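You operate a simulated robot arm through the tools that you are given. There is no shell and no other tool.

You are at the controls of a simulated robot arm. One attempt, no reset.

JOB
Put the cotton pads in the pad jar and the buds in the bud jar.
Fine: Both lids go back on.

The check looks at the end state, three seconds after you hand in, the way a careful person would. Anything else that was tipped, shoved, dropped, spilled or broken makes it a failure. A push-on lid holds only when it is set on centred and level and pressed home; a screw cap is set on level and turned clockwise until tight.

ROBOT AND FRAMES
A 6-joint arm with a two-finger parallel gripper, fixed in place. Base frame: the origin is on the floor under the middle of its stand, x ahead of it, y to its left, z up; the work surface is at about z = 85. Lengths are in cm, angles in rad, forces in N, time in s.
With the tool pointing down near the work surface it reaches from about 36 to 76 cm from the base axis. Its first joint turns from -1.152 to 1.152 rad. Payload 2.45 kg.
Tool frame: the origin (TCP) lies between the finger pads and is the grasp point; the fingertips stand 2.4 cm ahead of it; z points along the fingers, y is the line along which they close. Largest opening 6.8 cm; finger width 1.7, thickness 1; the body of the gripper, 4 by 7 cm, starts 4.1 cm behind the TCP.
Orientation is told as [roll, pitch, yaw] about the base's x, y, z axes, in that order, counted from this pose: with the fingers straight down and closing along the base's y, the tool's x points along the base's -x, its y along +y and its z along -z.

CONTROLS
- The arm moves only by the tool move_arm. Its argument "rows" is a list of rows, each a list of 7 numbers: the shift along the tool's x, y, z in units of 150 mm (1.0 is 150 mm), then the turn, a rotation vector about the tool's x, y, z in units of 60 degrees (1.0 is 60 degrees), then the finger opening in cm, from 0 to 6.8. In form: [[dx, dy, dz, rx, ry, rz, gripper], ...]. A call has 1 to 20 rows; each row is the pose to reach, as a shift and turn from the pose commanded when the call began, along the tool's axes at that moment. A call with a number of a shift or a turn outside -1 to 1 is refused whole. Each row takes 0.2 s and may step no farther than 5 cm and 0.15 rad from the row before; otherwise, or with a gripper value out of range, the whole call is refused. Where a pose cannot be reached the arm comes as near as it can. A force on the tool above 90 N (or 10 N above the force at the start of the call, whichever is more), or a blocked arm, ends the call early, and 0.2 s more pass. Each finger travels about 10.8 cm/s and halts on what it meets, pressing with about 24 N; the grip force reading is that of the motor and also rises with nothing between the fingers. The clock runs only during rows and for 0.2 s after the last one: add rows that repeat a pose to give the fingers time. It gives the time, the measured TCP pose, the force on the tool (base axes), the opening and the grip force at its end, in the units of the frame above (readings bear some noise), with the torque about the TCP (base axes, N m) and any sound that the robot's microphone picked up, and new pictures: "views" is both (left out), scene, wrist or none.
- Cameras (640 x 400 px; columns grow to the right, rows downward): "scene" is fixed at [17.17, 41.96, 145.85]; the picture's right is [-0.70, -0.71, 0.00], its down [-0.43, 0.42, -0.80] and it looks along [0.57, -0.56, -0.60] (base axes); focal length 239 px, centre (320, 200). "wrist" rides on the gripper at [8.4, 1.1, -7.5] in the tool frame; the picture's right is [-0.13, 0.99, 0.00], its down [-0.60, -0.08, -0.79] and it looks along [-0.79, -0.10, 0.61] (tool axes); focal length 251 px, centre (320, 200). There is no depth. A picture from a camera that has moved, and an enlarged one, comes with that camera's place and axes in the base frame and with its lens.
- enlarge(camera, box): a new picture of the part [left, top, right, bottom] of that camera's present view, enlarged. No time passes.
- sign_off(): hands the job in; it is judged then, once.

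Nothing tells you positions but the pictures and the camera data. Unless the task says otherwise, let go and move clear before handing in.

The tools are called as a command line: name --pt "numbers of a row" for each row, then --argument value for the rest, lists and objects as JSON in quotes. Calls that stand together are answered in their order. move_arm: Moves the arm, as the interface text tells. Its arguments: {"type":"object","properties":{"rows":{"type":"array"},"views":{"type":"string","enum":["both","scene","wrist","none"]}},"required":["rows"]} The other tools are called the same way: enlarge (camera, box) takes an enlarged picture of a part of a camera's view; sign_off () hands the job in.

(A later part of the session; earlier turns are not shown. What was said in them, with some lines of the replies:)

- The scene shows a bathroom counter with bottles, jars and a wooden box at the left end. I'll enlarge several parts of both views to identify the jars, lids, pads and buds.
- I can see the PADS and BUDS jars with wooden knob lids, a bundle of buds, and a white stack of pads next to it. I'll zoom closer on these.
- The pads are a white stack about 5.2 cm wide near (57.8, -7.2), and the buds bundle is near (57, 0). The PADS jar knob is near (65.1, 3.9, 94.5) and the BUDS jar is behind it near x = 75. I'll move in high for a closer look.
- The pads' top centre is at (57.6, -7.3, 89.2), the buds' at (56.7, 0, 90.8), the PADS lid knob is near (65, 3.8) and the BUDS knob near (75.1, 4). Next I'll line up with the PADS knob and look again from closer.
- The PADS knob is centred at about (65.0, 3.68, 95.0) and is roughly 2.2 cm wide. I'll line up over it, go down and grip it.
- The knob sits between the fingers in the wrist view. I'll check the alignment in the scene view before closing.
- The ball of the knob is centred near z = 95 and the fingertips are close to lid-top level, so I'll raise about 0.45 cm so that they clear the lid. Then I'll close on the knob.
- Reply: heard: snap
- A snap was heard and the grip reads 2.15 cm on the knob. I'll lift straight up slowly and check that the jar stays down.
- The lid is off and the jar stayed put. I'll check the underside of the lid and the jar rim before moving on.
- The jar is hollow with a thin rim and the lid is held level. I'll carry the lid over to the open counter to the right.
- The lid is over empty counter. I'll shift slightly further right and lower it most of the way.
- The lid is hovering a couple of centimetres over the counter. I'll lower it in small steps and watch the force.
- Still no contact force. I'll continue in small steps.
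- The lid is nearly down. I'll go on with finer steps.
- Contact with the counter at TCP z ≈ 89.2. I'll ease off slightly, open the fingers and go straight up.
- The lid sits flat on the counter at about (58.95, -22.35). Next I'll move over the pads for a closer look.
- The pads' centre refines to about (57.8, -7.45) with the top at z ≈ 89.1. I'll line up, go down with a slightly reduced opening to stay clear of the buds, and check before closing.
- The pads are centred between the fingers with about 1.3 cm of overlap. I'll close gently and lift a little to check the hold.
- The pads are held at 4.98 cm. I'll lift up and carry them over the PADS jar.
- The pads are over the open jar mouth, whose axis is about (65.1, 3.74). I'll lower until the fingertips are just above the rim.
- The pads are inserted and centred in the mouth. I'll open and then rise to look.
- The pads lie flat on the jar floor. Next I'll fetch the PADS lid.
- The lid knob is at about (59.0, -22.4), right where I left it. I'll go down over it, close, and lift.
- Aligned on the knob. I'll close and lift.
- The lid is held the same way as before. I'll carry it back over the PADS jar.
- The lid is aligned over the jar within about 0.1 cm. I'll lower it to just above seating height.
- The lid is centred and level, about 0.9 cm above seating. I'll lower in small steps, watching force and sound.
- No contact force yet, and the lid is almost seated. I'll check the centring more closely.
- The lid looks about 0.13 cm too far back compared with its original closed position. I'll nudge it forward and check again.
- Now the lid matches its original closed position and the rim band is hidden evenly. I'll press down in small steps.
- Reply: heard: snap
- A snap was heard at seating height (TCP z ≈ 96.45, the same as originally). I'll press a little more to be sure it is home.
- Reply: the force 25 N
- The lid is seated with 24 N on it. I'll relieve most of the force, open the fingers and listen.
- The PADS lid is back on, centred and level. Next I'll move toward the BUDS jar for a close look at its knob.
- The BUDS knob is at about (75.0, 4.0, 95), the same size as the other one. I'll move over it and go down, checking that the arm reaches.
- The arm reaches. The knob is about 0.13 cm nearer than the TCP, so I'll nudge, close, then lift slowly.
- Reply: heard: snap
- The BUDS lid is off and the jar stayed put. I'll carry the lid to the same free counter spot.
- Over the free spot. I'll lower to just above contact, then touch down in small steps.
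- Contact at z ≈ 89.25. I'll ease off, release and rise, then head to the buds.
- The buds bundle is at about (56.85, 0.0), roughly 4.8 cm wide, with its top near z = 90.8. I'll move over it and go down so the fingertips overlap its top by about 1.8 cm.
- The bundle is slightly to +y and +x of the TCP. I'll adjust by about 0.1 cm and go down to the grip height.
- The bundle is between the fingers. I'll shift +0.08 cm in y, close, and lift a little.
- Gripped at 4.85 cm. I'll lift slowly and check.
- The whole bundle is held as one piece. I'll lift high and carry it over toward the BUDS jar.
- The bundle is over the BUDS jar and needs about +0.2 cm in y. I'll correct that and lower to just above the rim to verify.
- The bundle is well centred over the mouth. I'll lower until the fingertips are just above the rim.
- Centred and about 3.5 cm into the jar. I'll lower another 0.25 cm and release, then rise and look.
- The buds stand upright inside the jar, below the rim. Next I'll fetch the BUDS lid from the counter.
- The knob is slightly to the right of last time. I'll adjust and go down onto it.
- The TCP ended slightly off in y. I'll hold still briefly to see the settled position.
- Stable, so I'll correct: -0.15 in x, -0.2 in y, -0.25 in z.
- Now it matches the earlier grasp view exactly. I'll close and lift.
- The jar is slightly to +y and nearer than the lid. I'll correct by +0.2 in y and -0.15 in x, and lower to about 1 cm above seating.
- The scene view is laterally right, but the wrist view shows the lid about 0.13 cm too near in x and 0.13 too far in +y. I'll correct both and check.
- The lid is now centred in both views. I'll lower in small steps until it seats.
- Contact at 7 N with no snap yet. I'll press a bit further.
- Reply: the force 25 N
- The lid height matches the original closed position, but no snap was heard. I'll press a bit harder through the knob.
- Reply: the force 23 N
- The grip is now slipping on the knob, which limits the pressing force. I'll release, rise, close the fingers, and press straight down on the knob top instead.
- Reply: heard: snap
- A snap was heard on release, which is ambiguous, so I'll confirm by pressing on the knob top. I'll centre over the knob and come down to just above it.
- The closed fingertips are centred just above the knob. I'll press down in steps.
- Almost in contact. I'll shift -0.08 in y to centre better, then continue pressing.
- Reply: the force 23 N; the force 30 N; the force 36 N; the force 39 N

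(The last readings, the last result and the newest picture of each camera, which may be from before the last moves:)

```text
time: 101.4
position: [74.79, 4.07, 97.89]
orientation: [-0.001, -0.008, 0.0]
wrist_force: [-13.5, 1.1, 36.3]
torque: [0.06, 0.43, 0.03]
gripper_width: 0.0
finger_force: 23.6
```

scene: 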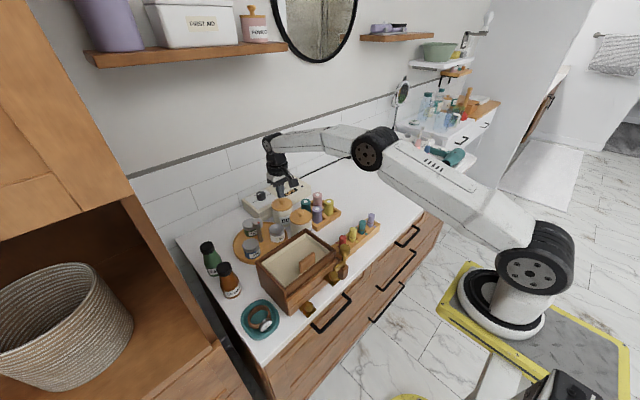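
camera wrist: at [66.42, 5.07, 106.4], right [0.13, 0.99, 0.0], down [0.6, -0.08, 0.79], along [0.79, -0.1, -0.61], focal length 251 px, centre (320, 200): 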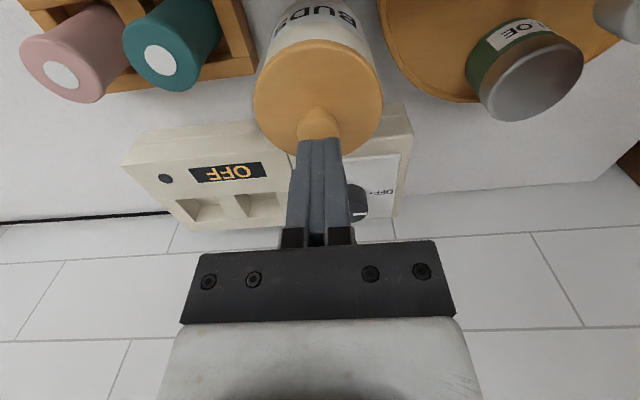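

No snap at 36 N, so the lid was most likely latched already by the snap on release (the lid re-centred slightly then). I'll rise clear straight up, listen for any sound, and inspect.

move_arm --pt "0 0 -0.02 0 0 0 0" --pt "0 0 -0.06 0 0 0 0" --pt "0 0 -0.2 0 0 0 0" --pt "0 0 -0.45 0 0 0 0" --pt "0.2 0 -0.55 0 0 0 0" --pt "0.4 0 -0.55 0 0 0 0" --pt "0.4 0 -0.55 0 0 0 0"

enlarge --camera "scene" --box '[265, 185, 325, 230]'

enlarge --camera "wrist" --box '[220, 0, 440, 180]'

enlarge --camera "scene" --box '[270, 190, 300, 215]'

```text
time: 103.0
position: [68.56, 4.09, 105.43]
orientation: [0.0, 0.001, -0.001]
wrist_force: [-0.4, -0.6, 0.8]
torque: [0.01, 0.0, 0.02]
gripper_width: 0.0
finger_force: 23.5
camera wrist: at [60.29, 5.0, 113.09], right [0.13, 0.99, 0.0], down [0.6, -0.08, 0.79], along [0.79, -0.1, -0.61], focal length 251 px, centre (320, 200)
```

scene: 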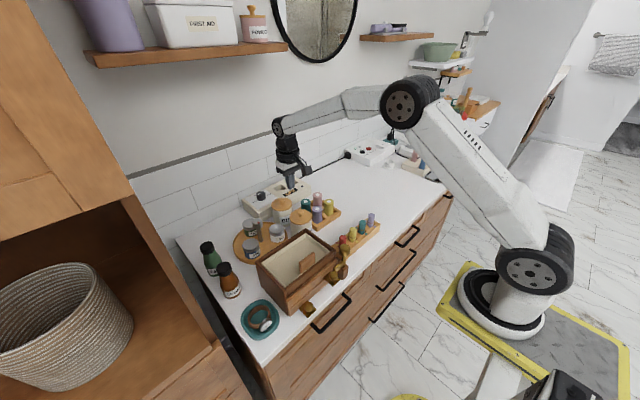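
wrist: 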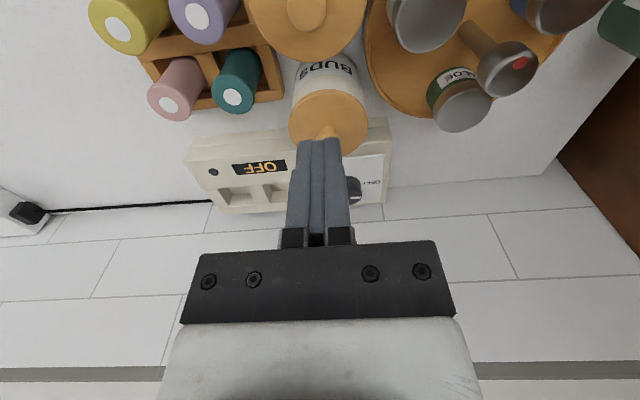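

```text
8.89 times, centred on (295, 208) of scene
camera zoom: at [17.17, 41.96, 145.85], right [-0.7, -0.71, 0.0], down [-0.43, 0.42, -0.8], along [0.57, -0.56, -0.6], focal length 2122 px, centre (542, 133)
```

zoom: 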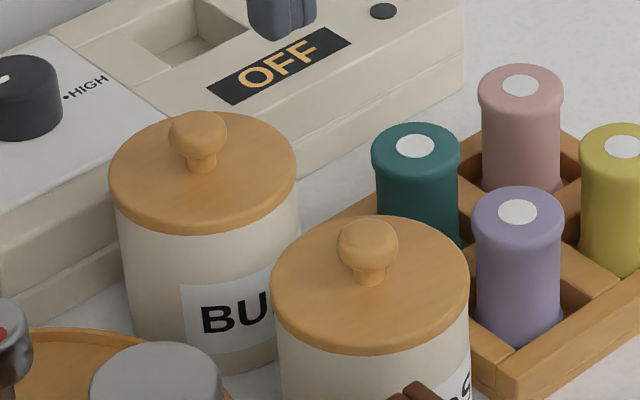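

```text
2.22 times, centred on (330, 90) of wrist
camera zoom: at [60.29, 5.0, 113.09], right [0.13, 0.99, 0.0], down [0.6, -0.08, 0.79], along [0.79, -0.1, -0.61], focal length 559 px, centre (298, 444)
```

zoom: 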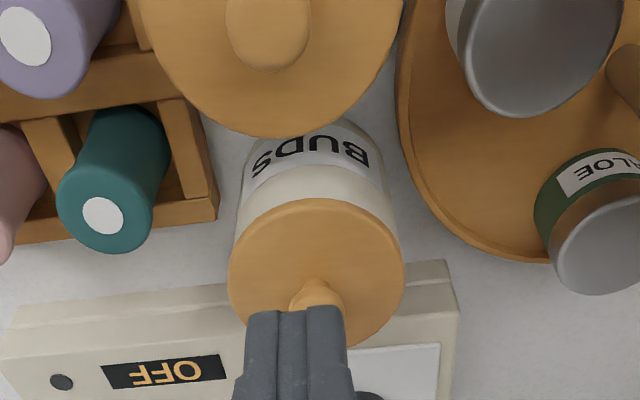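

```text
16.00 times, centred on (285, 202) of scene
camera zoom: at [17.17, 41.96, 145.85], right [-0.7, -0.71, 0.0], down [-0.43, 0.42, -0.8], along [0.57, -0.56, -0.6], focal length 3819 px, centre (880, 160)
```

zoom: 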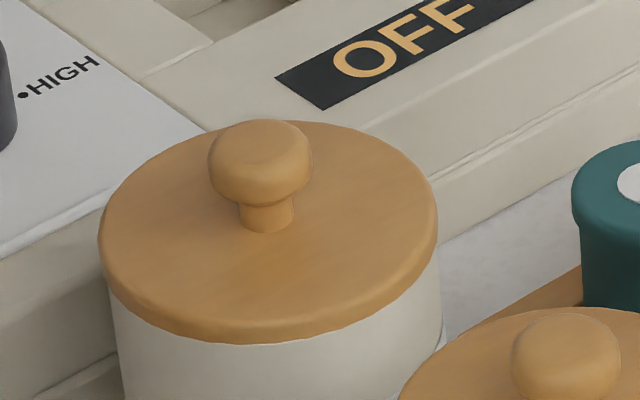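

The BUDS lid looks flush. I want a closer comparison, so I'll open the fingers and back off for a clear wrist view of both lids.

move_arm --pt "0.05 0 0 0 0 0 3.0" --pt "0.1 0 0 0 0 0 6.8" --pt "0.1 0 0 0 0 0 6.8"

enlarge --camera "wrist" --box '[240, 0, 420, 180]'

enlarge --camera "wrist" --box '[270, 50, 390, 170]'

enlarge --camera "scene" --box '[290, 200, 320, 225]'

```text
time: 103.8
position: [67.1, 4.04, 105.55]
orientation: [-0.002, 0.0, 0.001]
wrist_force: [0.1, -0.3, -0.4]
torque: [-0.04, -0.01, 0.01]
gripper_width: 6.81
finger_force: 0.1
camera wrist: at [58.76, 5.09, 113.02], right [0.13, 0.99, 0.0], down [0.6, -0.08, 0.79], along [0.79, -0.1, -0.61], focal length 251 px, centre (320, 200)
```

scene: 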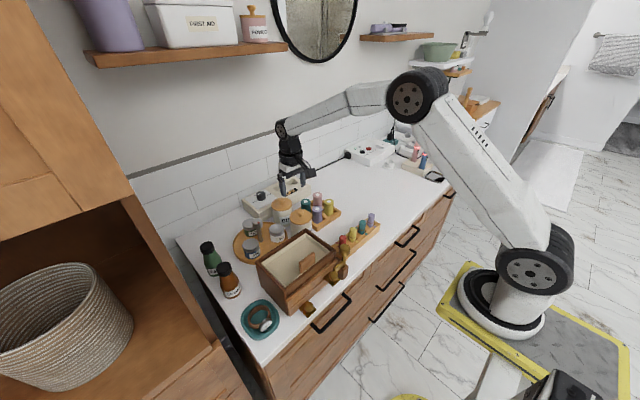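
wrist: 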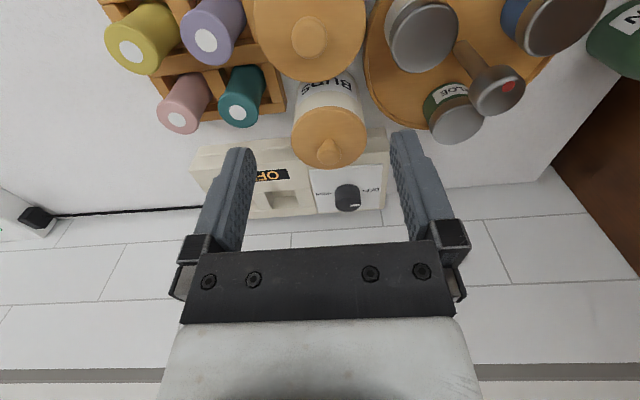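

```text
2.22 times, centred on (330, 90) of wrist
camera zoom: at [58.76, 5.09, 113.02], right [0.13, 0.99, 0.0], down [0.6, -0.08, 0.79], along [0.79, -0.1, -0.61], focal length 559 px, centre (298, 444)
```

zoom: 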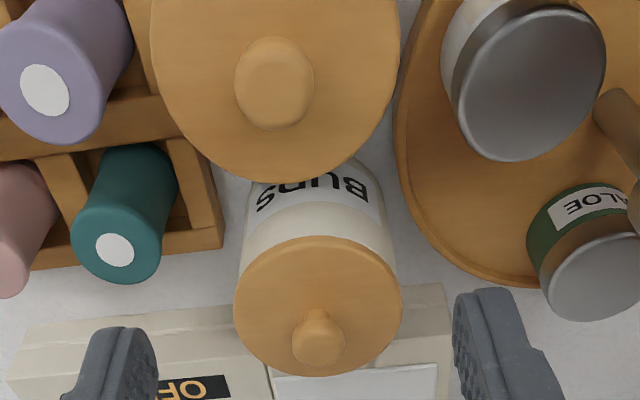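

```text
3.33 times, centred on (330, 110) of wrist
camera zoom: at [58.76, 5.09, 113.02], right [0.13, 0.99, 0.0], down [0.6, -0.08, 0.79], along [0.79, -0.1, -0.61], focal length 838 px, centre (287, 500)
```

zoom: 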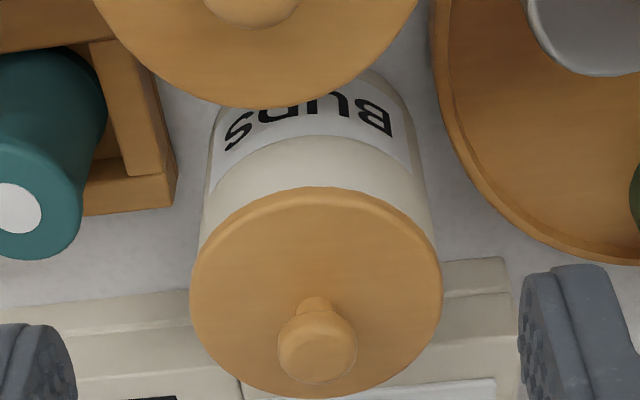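

```text
16.00 times, centred on (305, 212) of scene
camera zoom: at [17.17, 41.96, 145.85], right [-0.7, -0.71, 0.0], down [-0.43, 0.42, -0.8], along [0.57, -0.56, -0.6], focal length 3819 px, centre (560, 0)
```

zoom: 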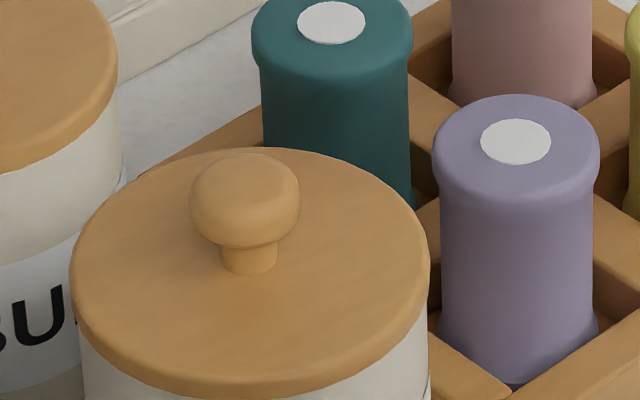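

I'll compare with the earlier identical zooms to see whether the lid shifted during the top press.

enlarge --camera "scene" --box '[270, 188, 300, 213]'

enlarge --camera "scene" --box '[260, 185, 320, 230]'

enlarge --camera "scene" --box '[270, 205, 300, 230]'

```text
16.00 times, centred on (285, 200) of scene
camera zoom: at [17.17, 41.96, 145.85], right [-0.7, -0.71, 0.0], down [-0.43, 0.42, -0.8], along [0.57, -0.56, -0.6], focal length 3819 px, centre (880, 192)
```

zoom: 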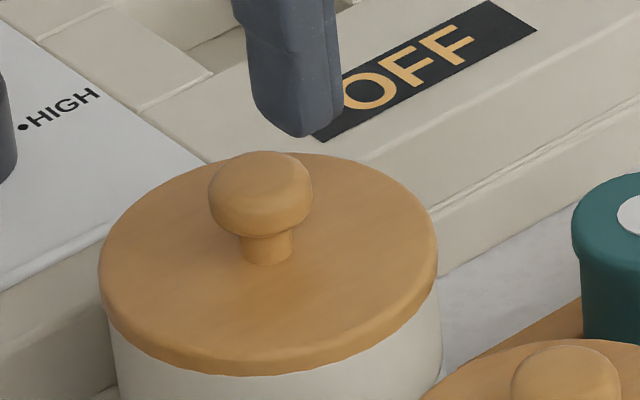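

```text
8.89 times, centred on (290, 208) of scene
camera zoom: at [17.17, 41.96, 145.85], right [-0.7, -0.71, 0.0], down [-0.43, 0.42, -0.8], along [0.57, -0.56, -0.6], focal length 2122 px, centre (587, 133)
```

zoom: 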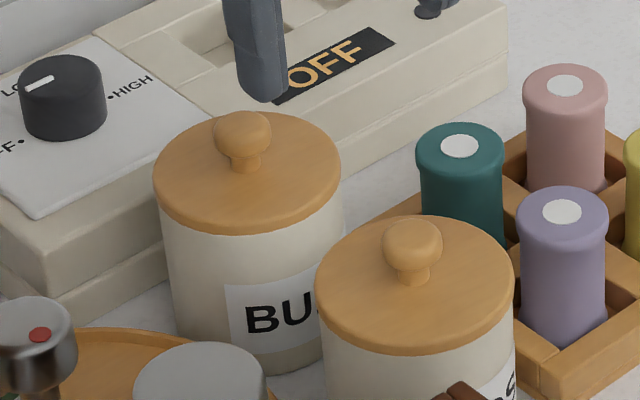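

```text
16.00 times, centred on (285, 218) of scene
camera zoom: at [17.17, 41.96, 145.85], right [-0.7, -0.71, 0.0], down [-0.43, 0.42, -0.8], along [0.57, -0.56, -0.6], focal length 3819 px, centre (880, -80)
```

zoom: 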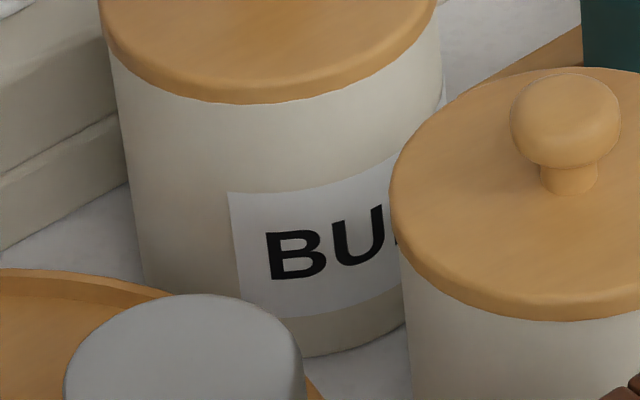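

Lid and jar relative position is unchanged (any shift is under 1 mm and shared by both), and both lids sit flush and centred. I'll retract the arm clear and do a final inspection.

move_arm --pt "0 0 -0.25 0 0 0 6.8" --pt "0.1 -0.1 -0.5 0 0 0 6.8" --pt "0.28 -0.28 -0.65 0 0 0 6.8" --pt "0.47 -0.47 -0.75 0 0 0 6.8" --pt "0.66 -0.66 -0.8 0 0 0 6.8" --pt "0.83 -0.83 -0.8 0 0 0 6.8" --pt "0.93 -0.93 -0.8 0 0 0 6.8" --pt "0.93 -0.93 -0.8 0 0 0 6.8"

enlarge --camera "scene" --box '[220, 160, 400, 320]'

enlarge --camera "wrist" --box '[300, 0, 640, 220]'

enlarge --camera "scene" --box '[260, 185, 325, 235]'

```text
time: 105.6
position: [52.99, -9.75, 117.45]
orientation: [0.001, -0.001, -0.001]
wrist_force: [-0.5, -0.7, -1.1]
torque: [0.05, 0.0, 0.03]
gripper_width: 6.82
finger_force: 0.0
camera wrist: at [44.6, -8.89, 124.97], right [0.13, 0.99, 0.0], down [0.6, -0.08, 0.79], along [0.79, -0.1, -0.61], focal length 251 px, centre (320, 200)
```

scene: 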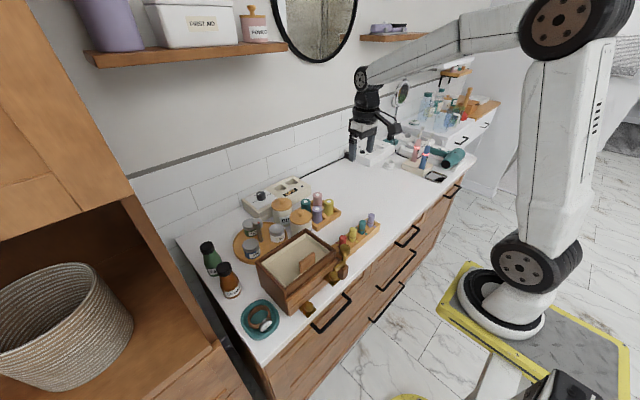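
wrist: 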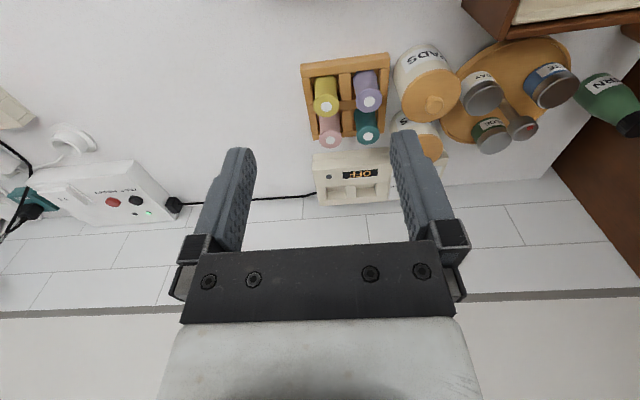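

```text
2.50 times, centred on (310, 240) of scene
camera zoom: at [17.17, 41.96, 145.85], right [-0.7, -0.71, 0.0], down [-0.43, 0.42, -0.8], along [0.57, -0.56, -0.6], focal length 597 px, centre (345, 100)
```

zoom: 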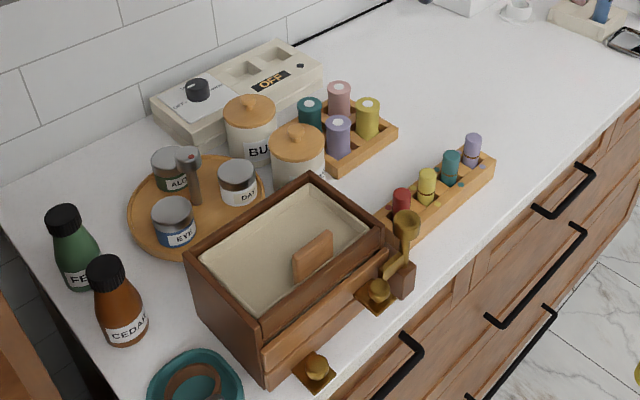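

```text
1.82 times, centred on (470, 110) of wrist
camera zoom: at [44.6, -8.89, 124.97], right [0.13, 0.99, 0.0], down [0.6, -0.08, 0.79], along [0.79, -0.1, -0.61], focal length 457 px, centre (47, 364)
```

zoom: 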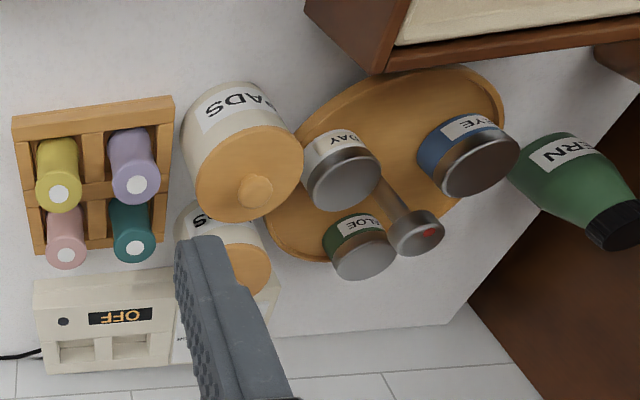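

```text
8.00 times, centred on (292, 210) of scene
camera zoom: at [17.17, 41.96, 145.85], right [-0.7, -0.71, 0.0], down [-0.43, 0.42, -0.8], along [0.57, -0.56, -0.6], focal length 1909 px, centre (540, 120)
```

zoom: 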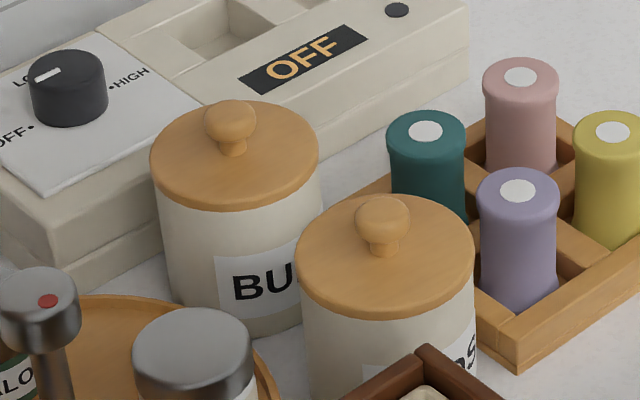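

The pads are in the PADS jar and the buds are in the BUDS jar. Both lids are on, level and centred, nothing else has moved, and the arm is clear with its gripper open. I did hear the BUDS lid snap, but as I released it rather than as I pressed; a further press at about 36 N gave no more sound. I'm handing in.

sign_off

```text
The job is handed in.
```

The cotton pads are in the pad jar, the buds are in the bud jar, and both lids are back on. The job is handed in, and no verdict has come back yet.

- **Pads jar:** the pads lie flat on the jar floor. The lid went on centred and level, snapped when pressed, and made no sound when I let go.
- **Buds jar:** the buds stand upright below the rim. The lid looks flush and centred, but I'm a little less sure it is latched. It did not snap while I pressed it, only as I eased off and opened the fingers. Pressing the knob top afterwards with about 36 N gave no further sound, so I took it as already latched.
- **Everything else:** in the final pictures nothing else on the counter looks moved. The buds jar may have slid by under 1 mm during that last press. The arm is clear with the gripper open.
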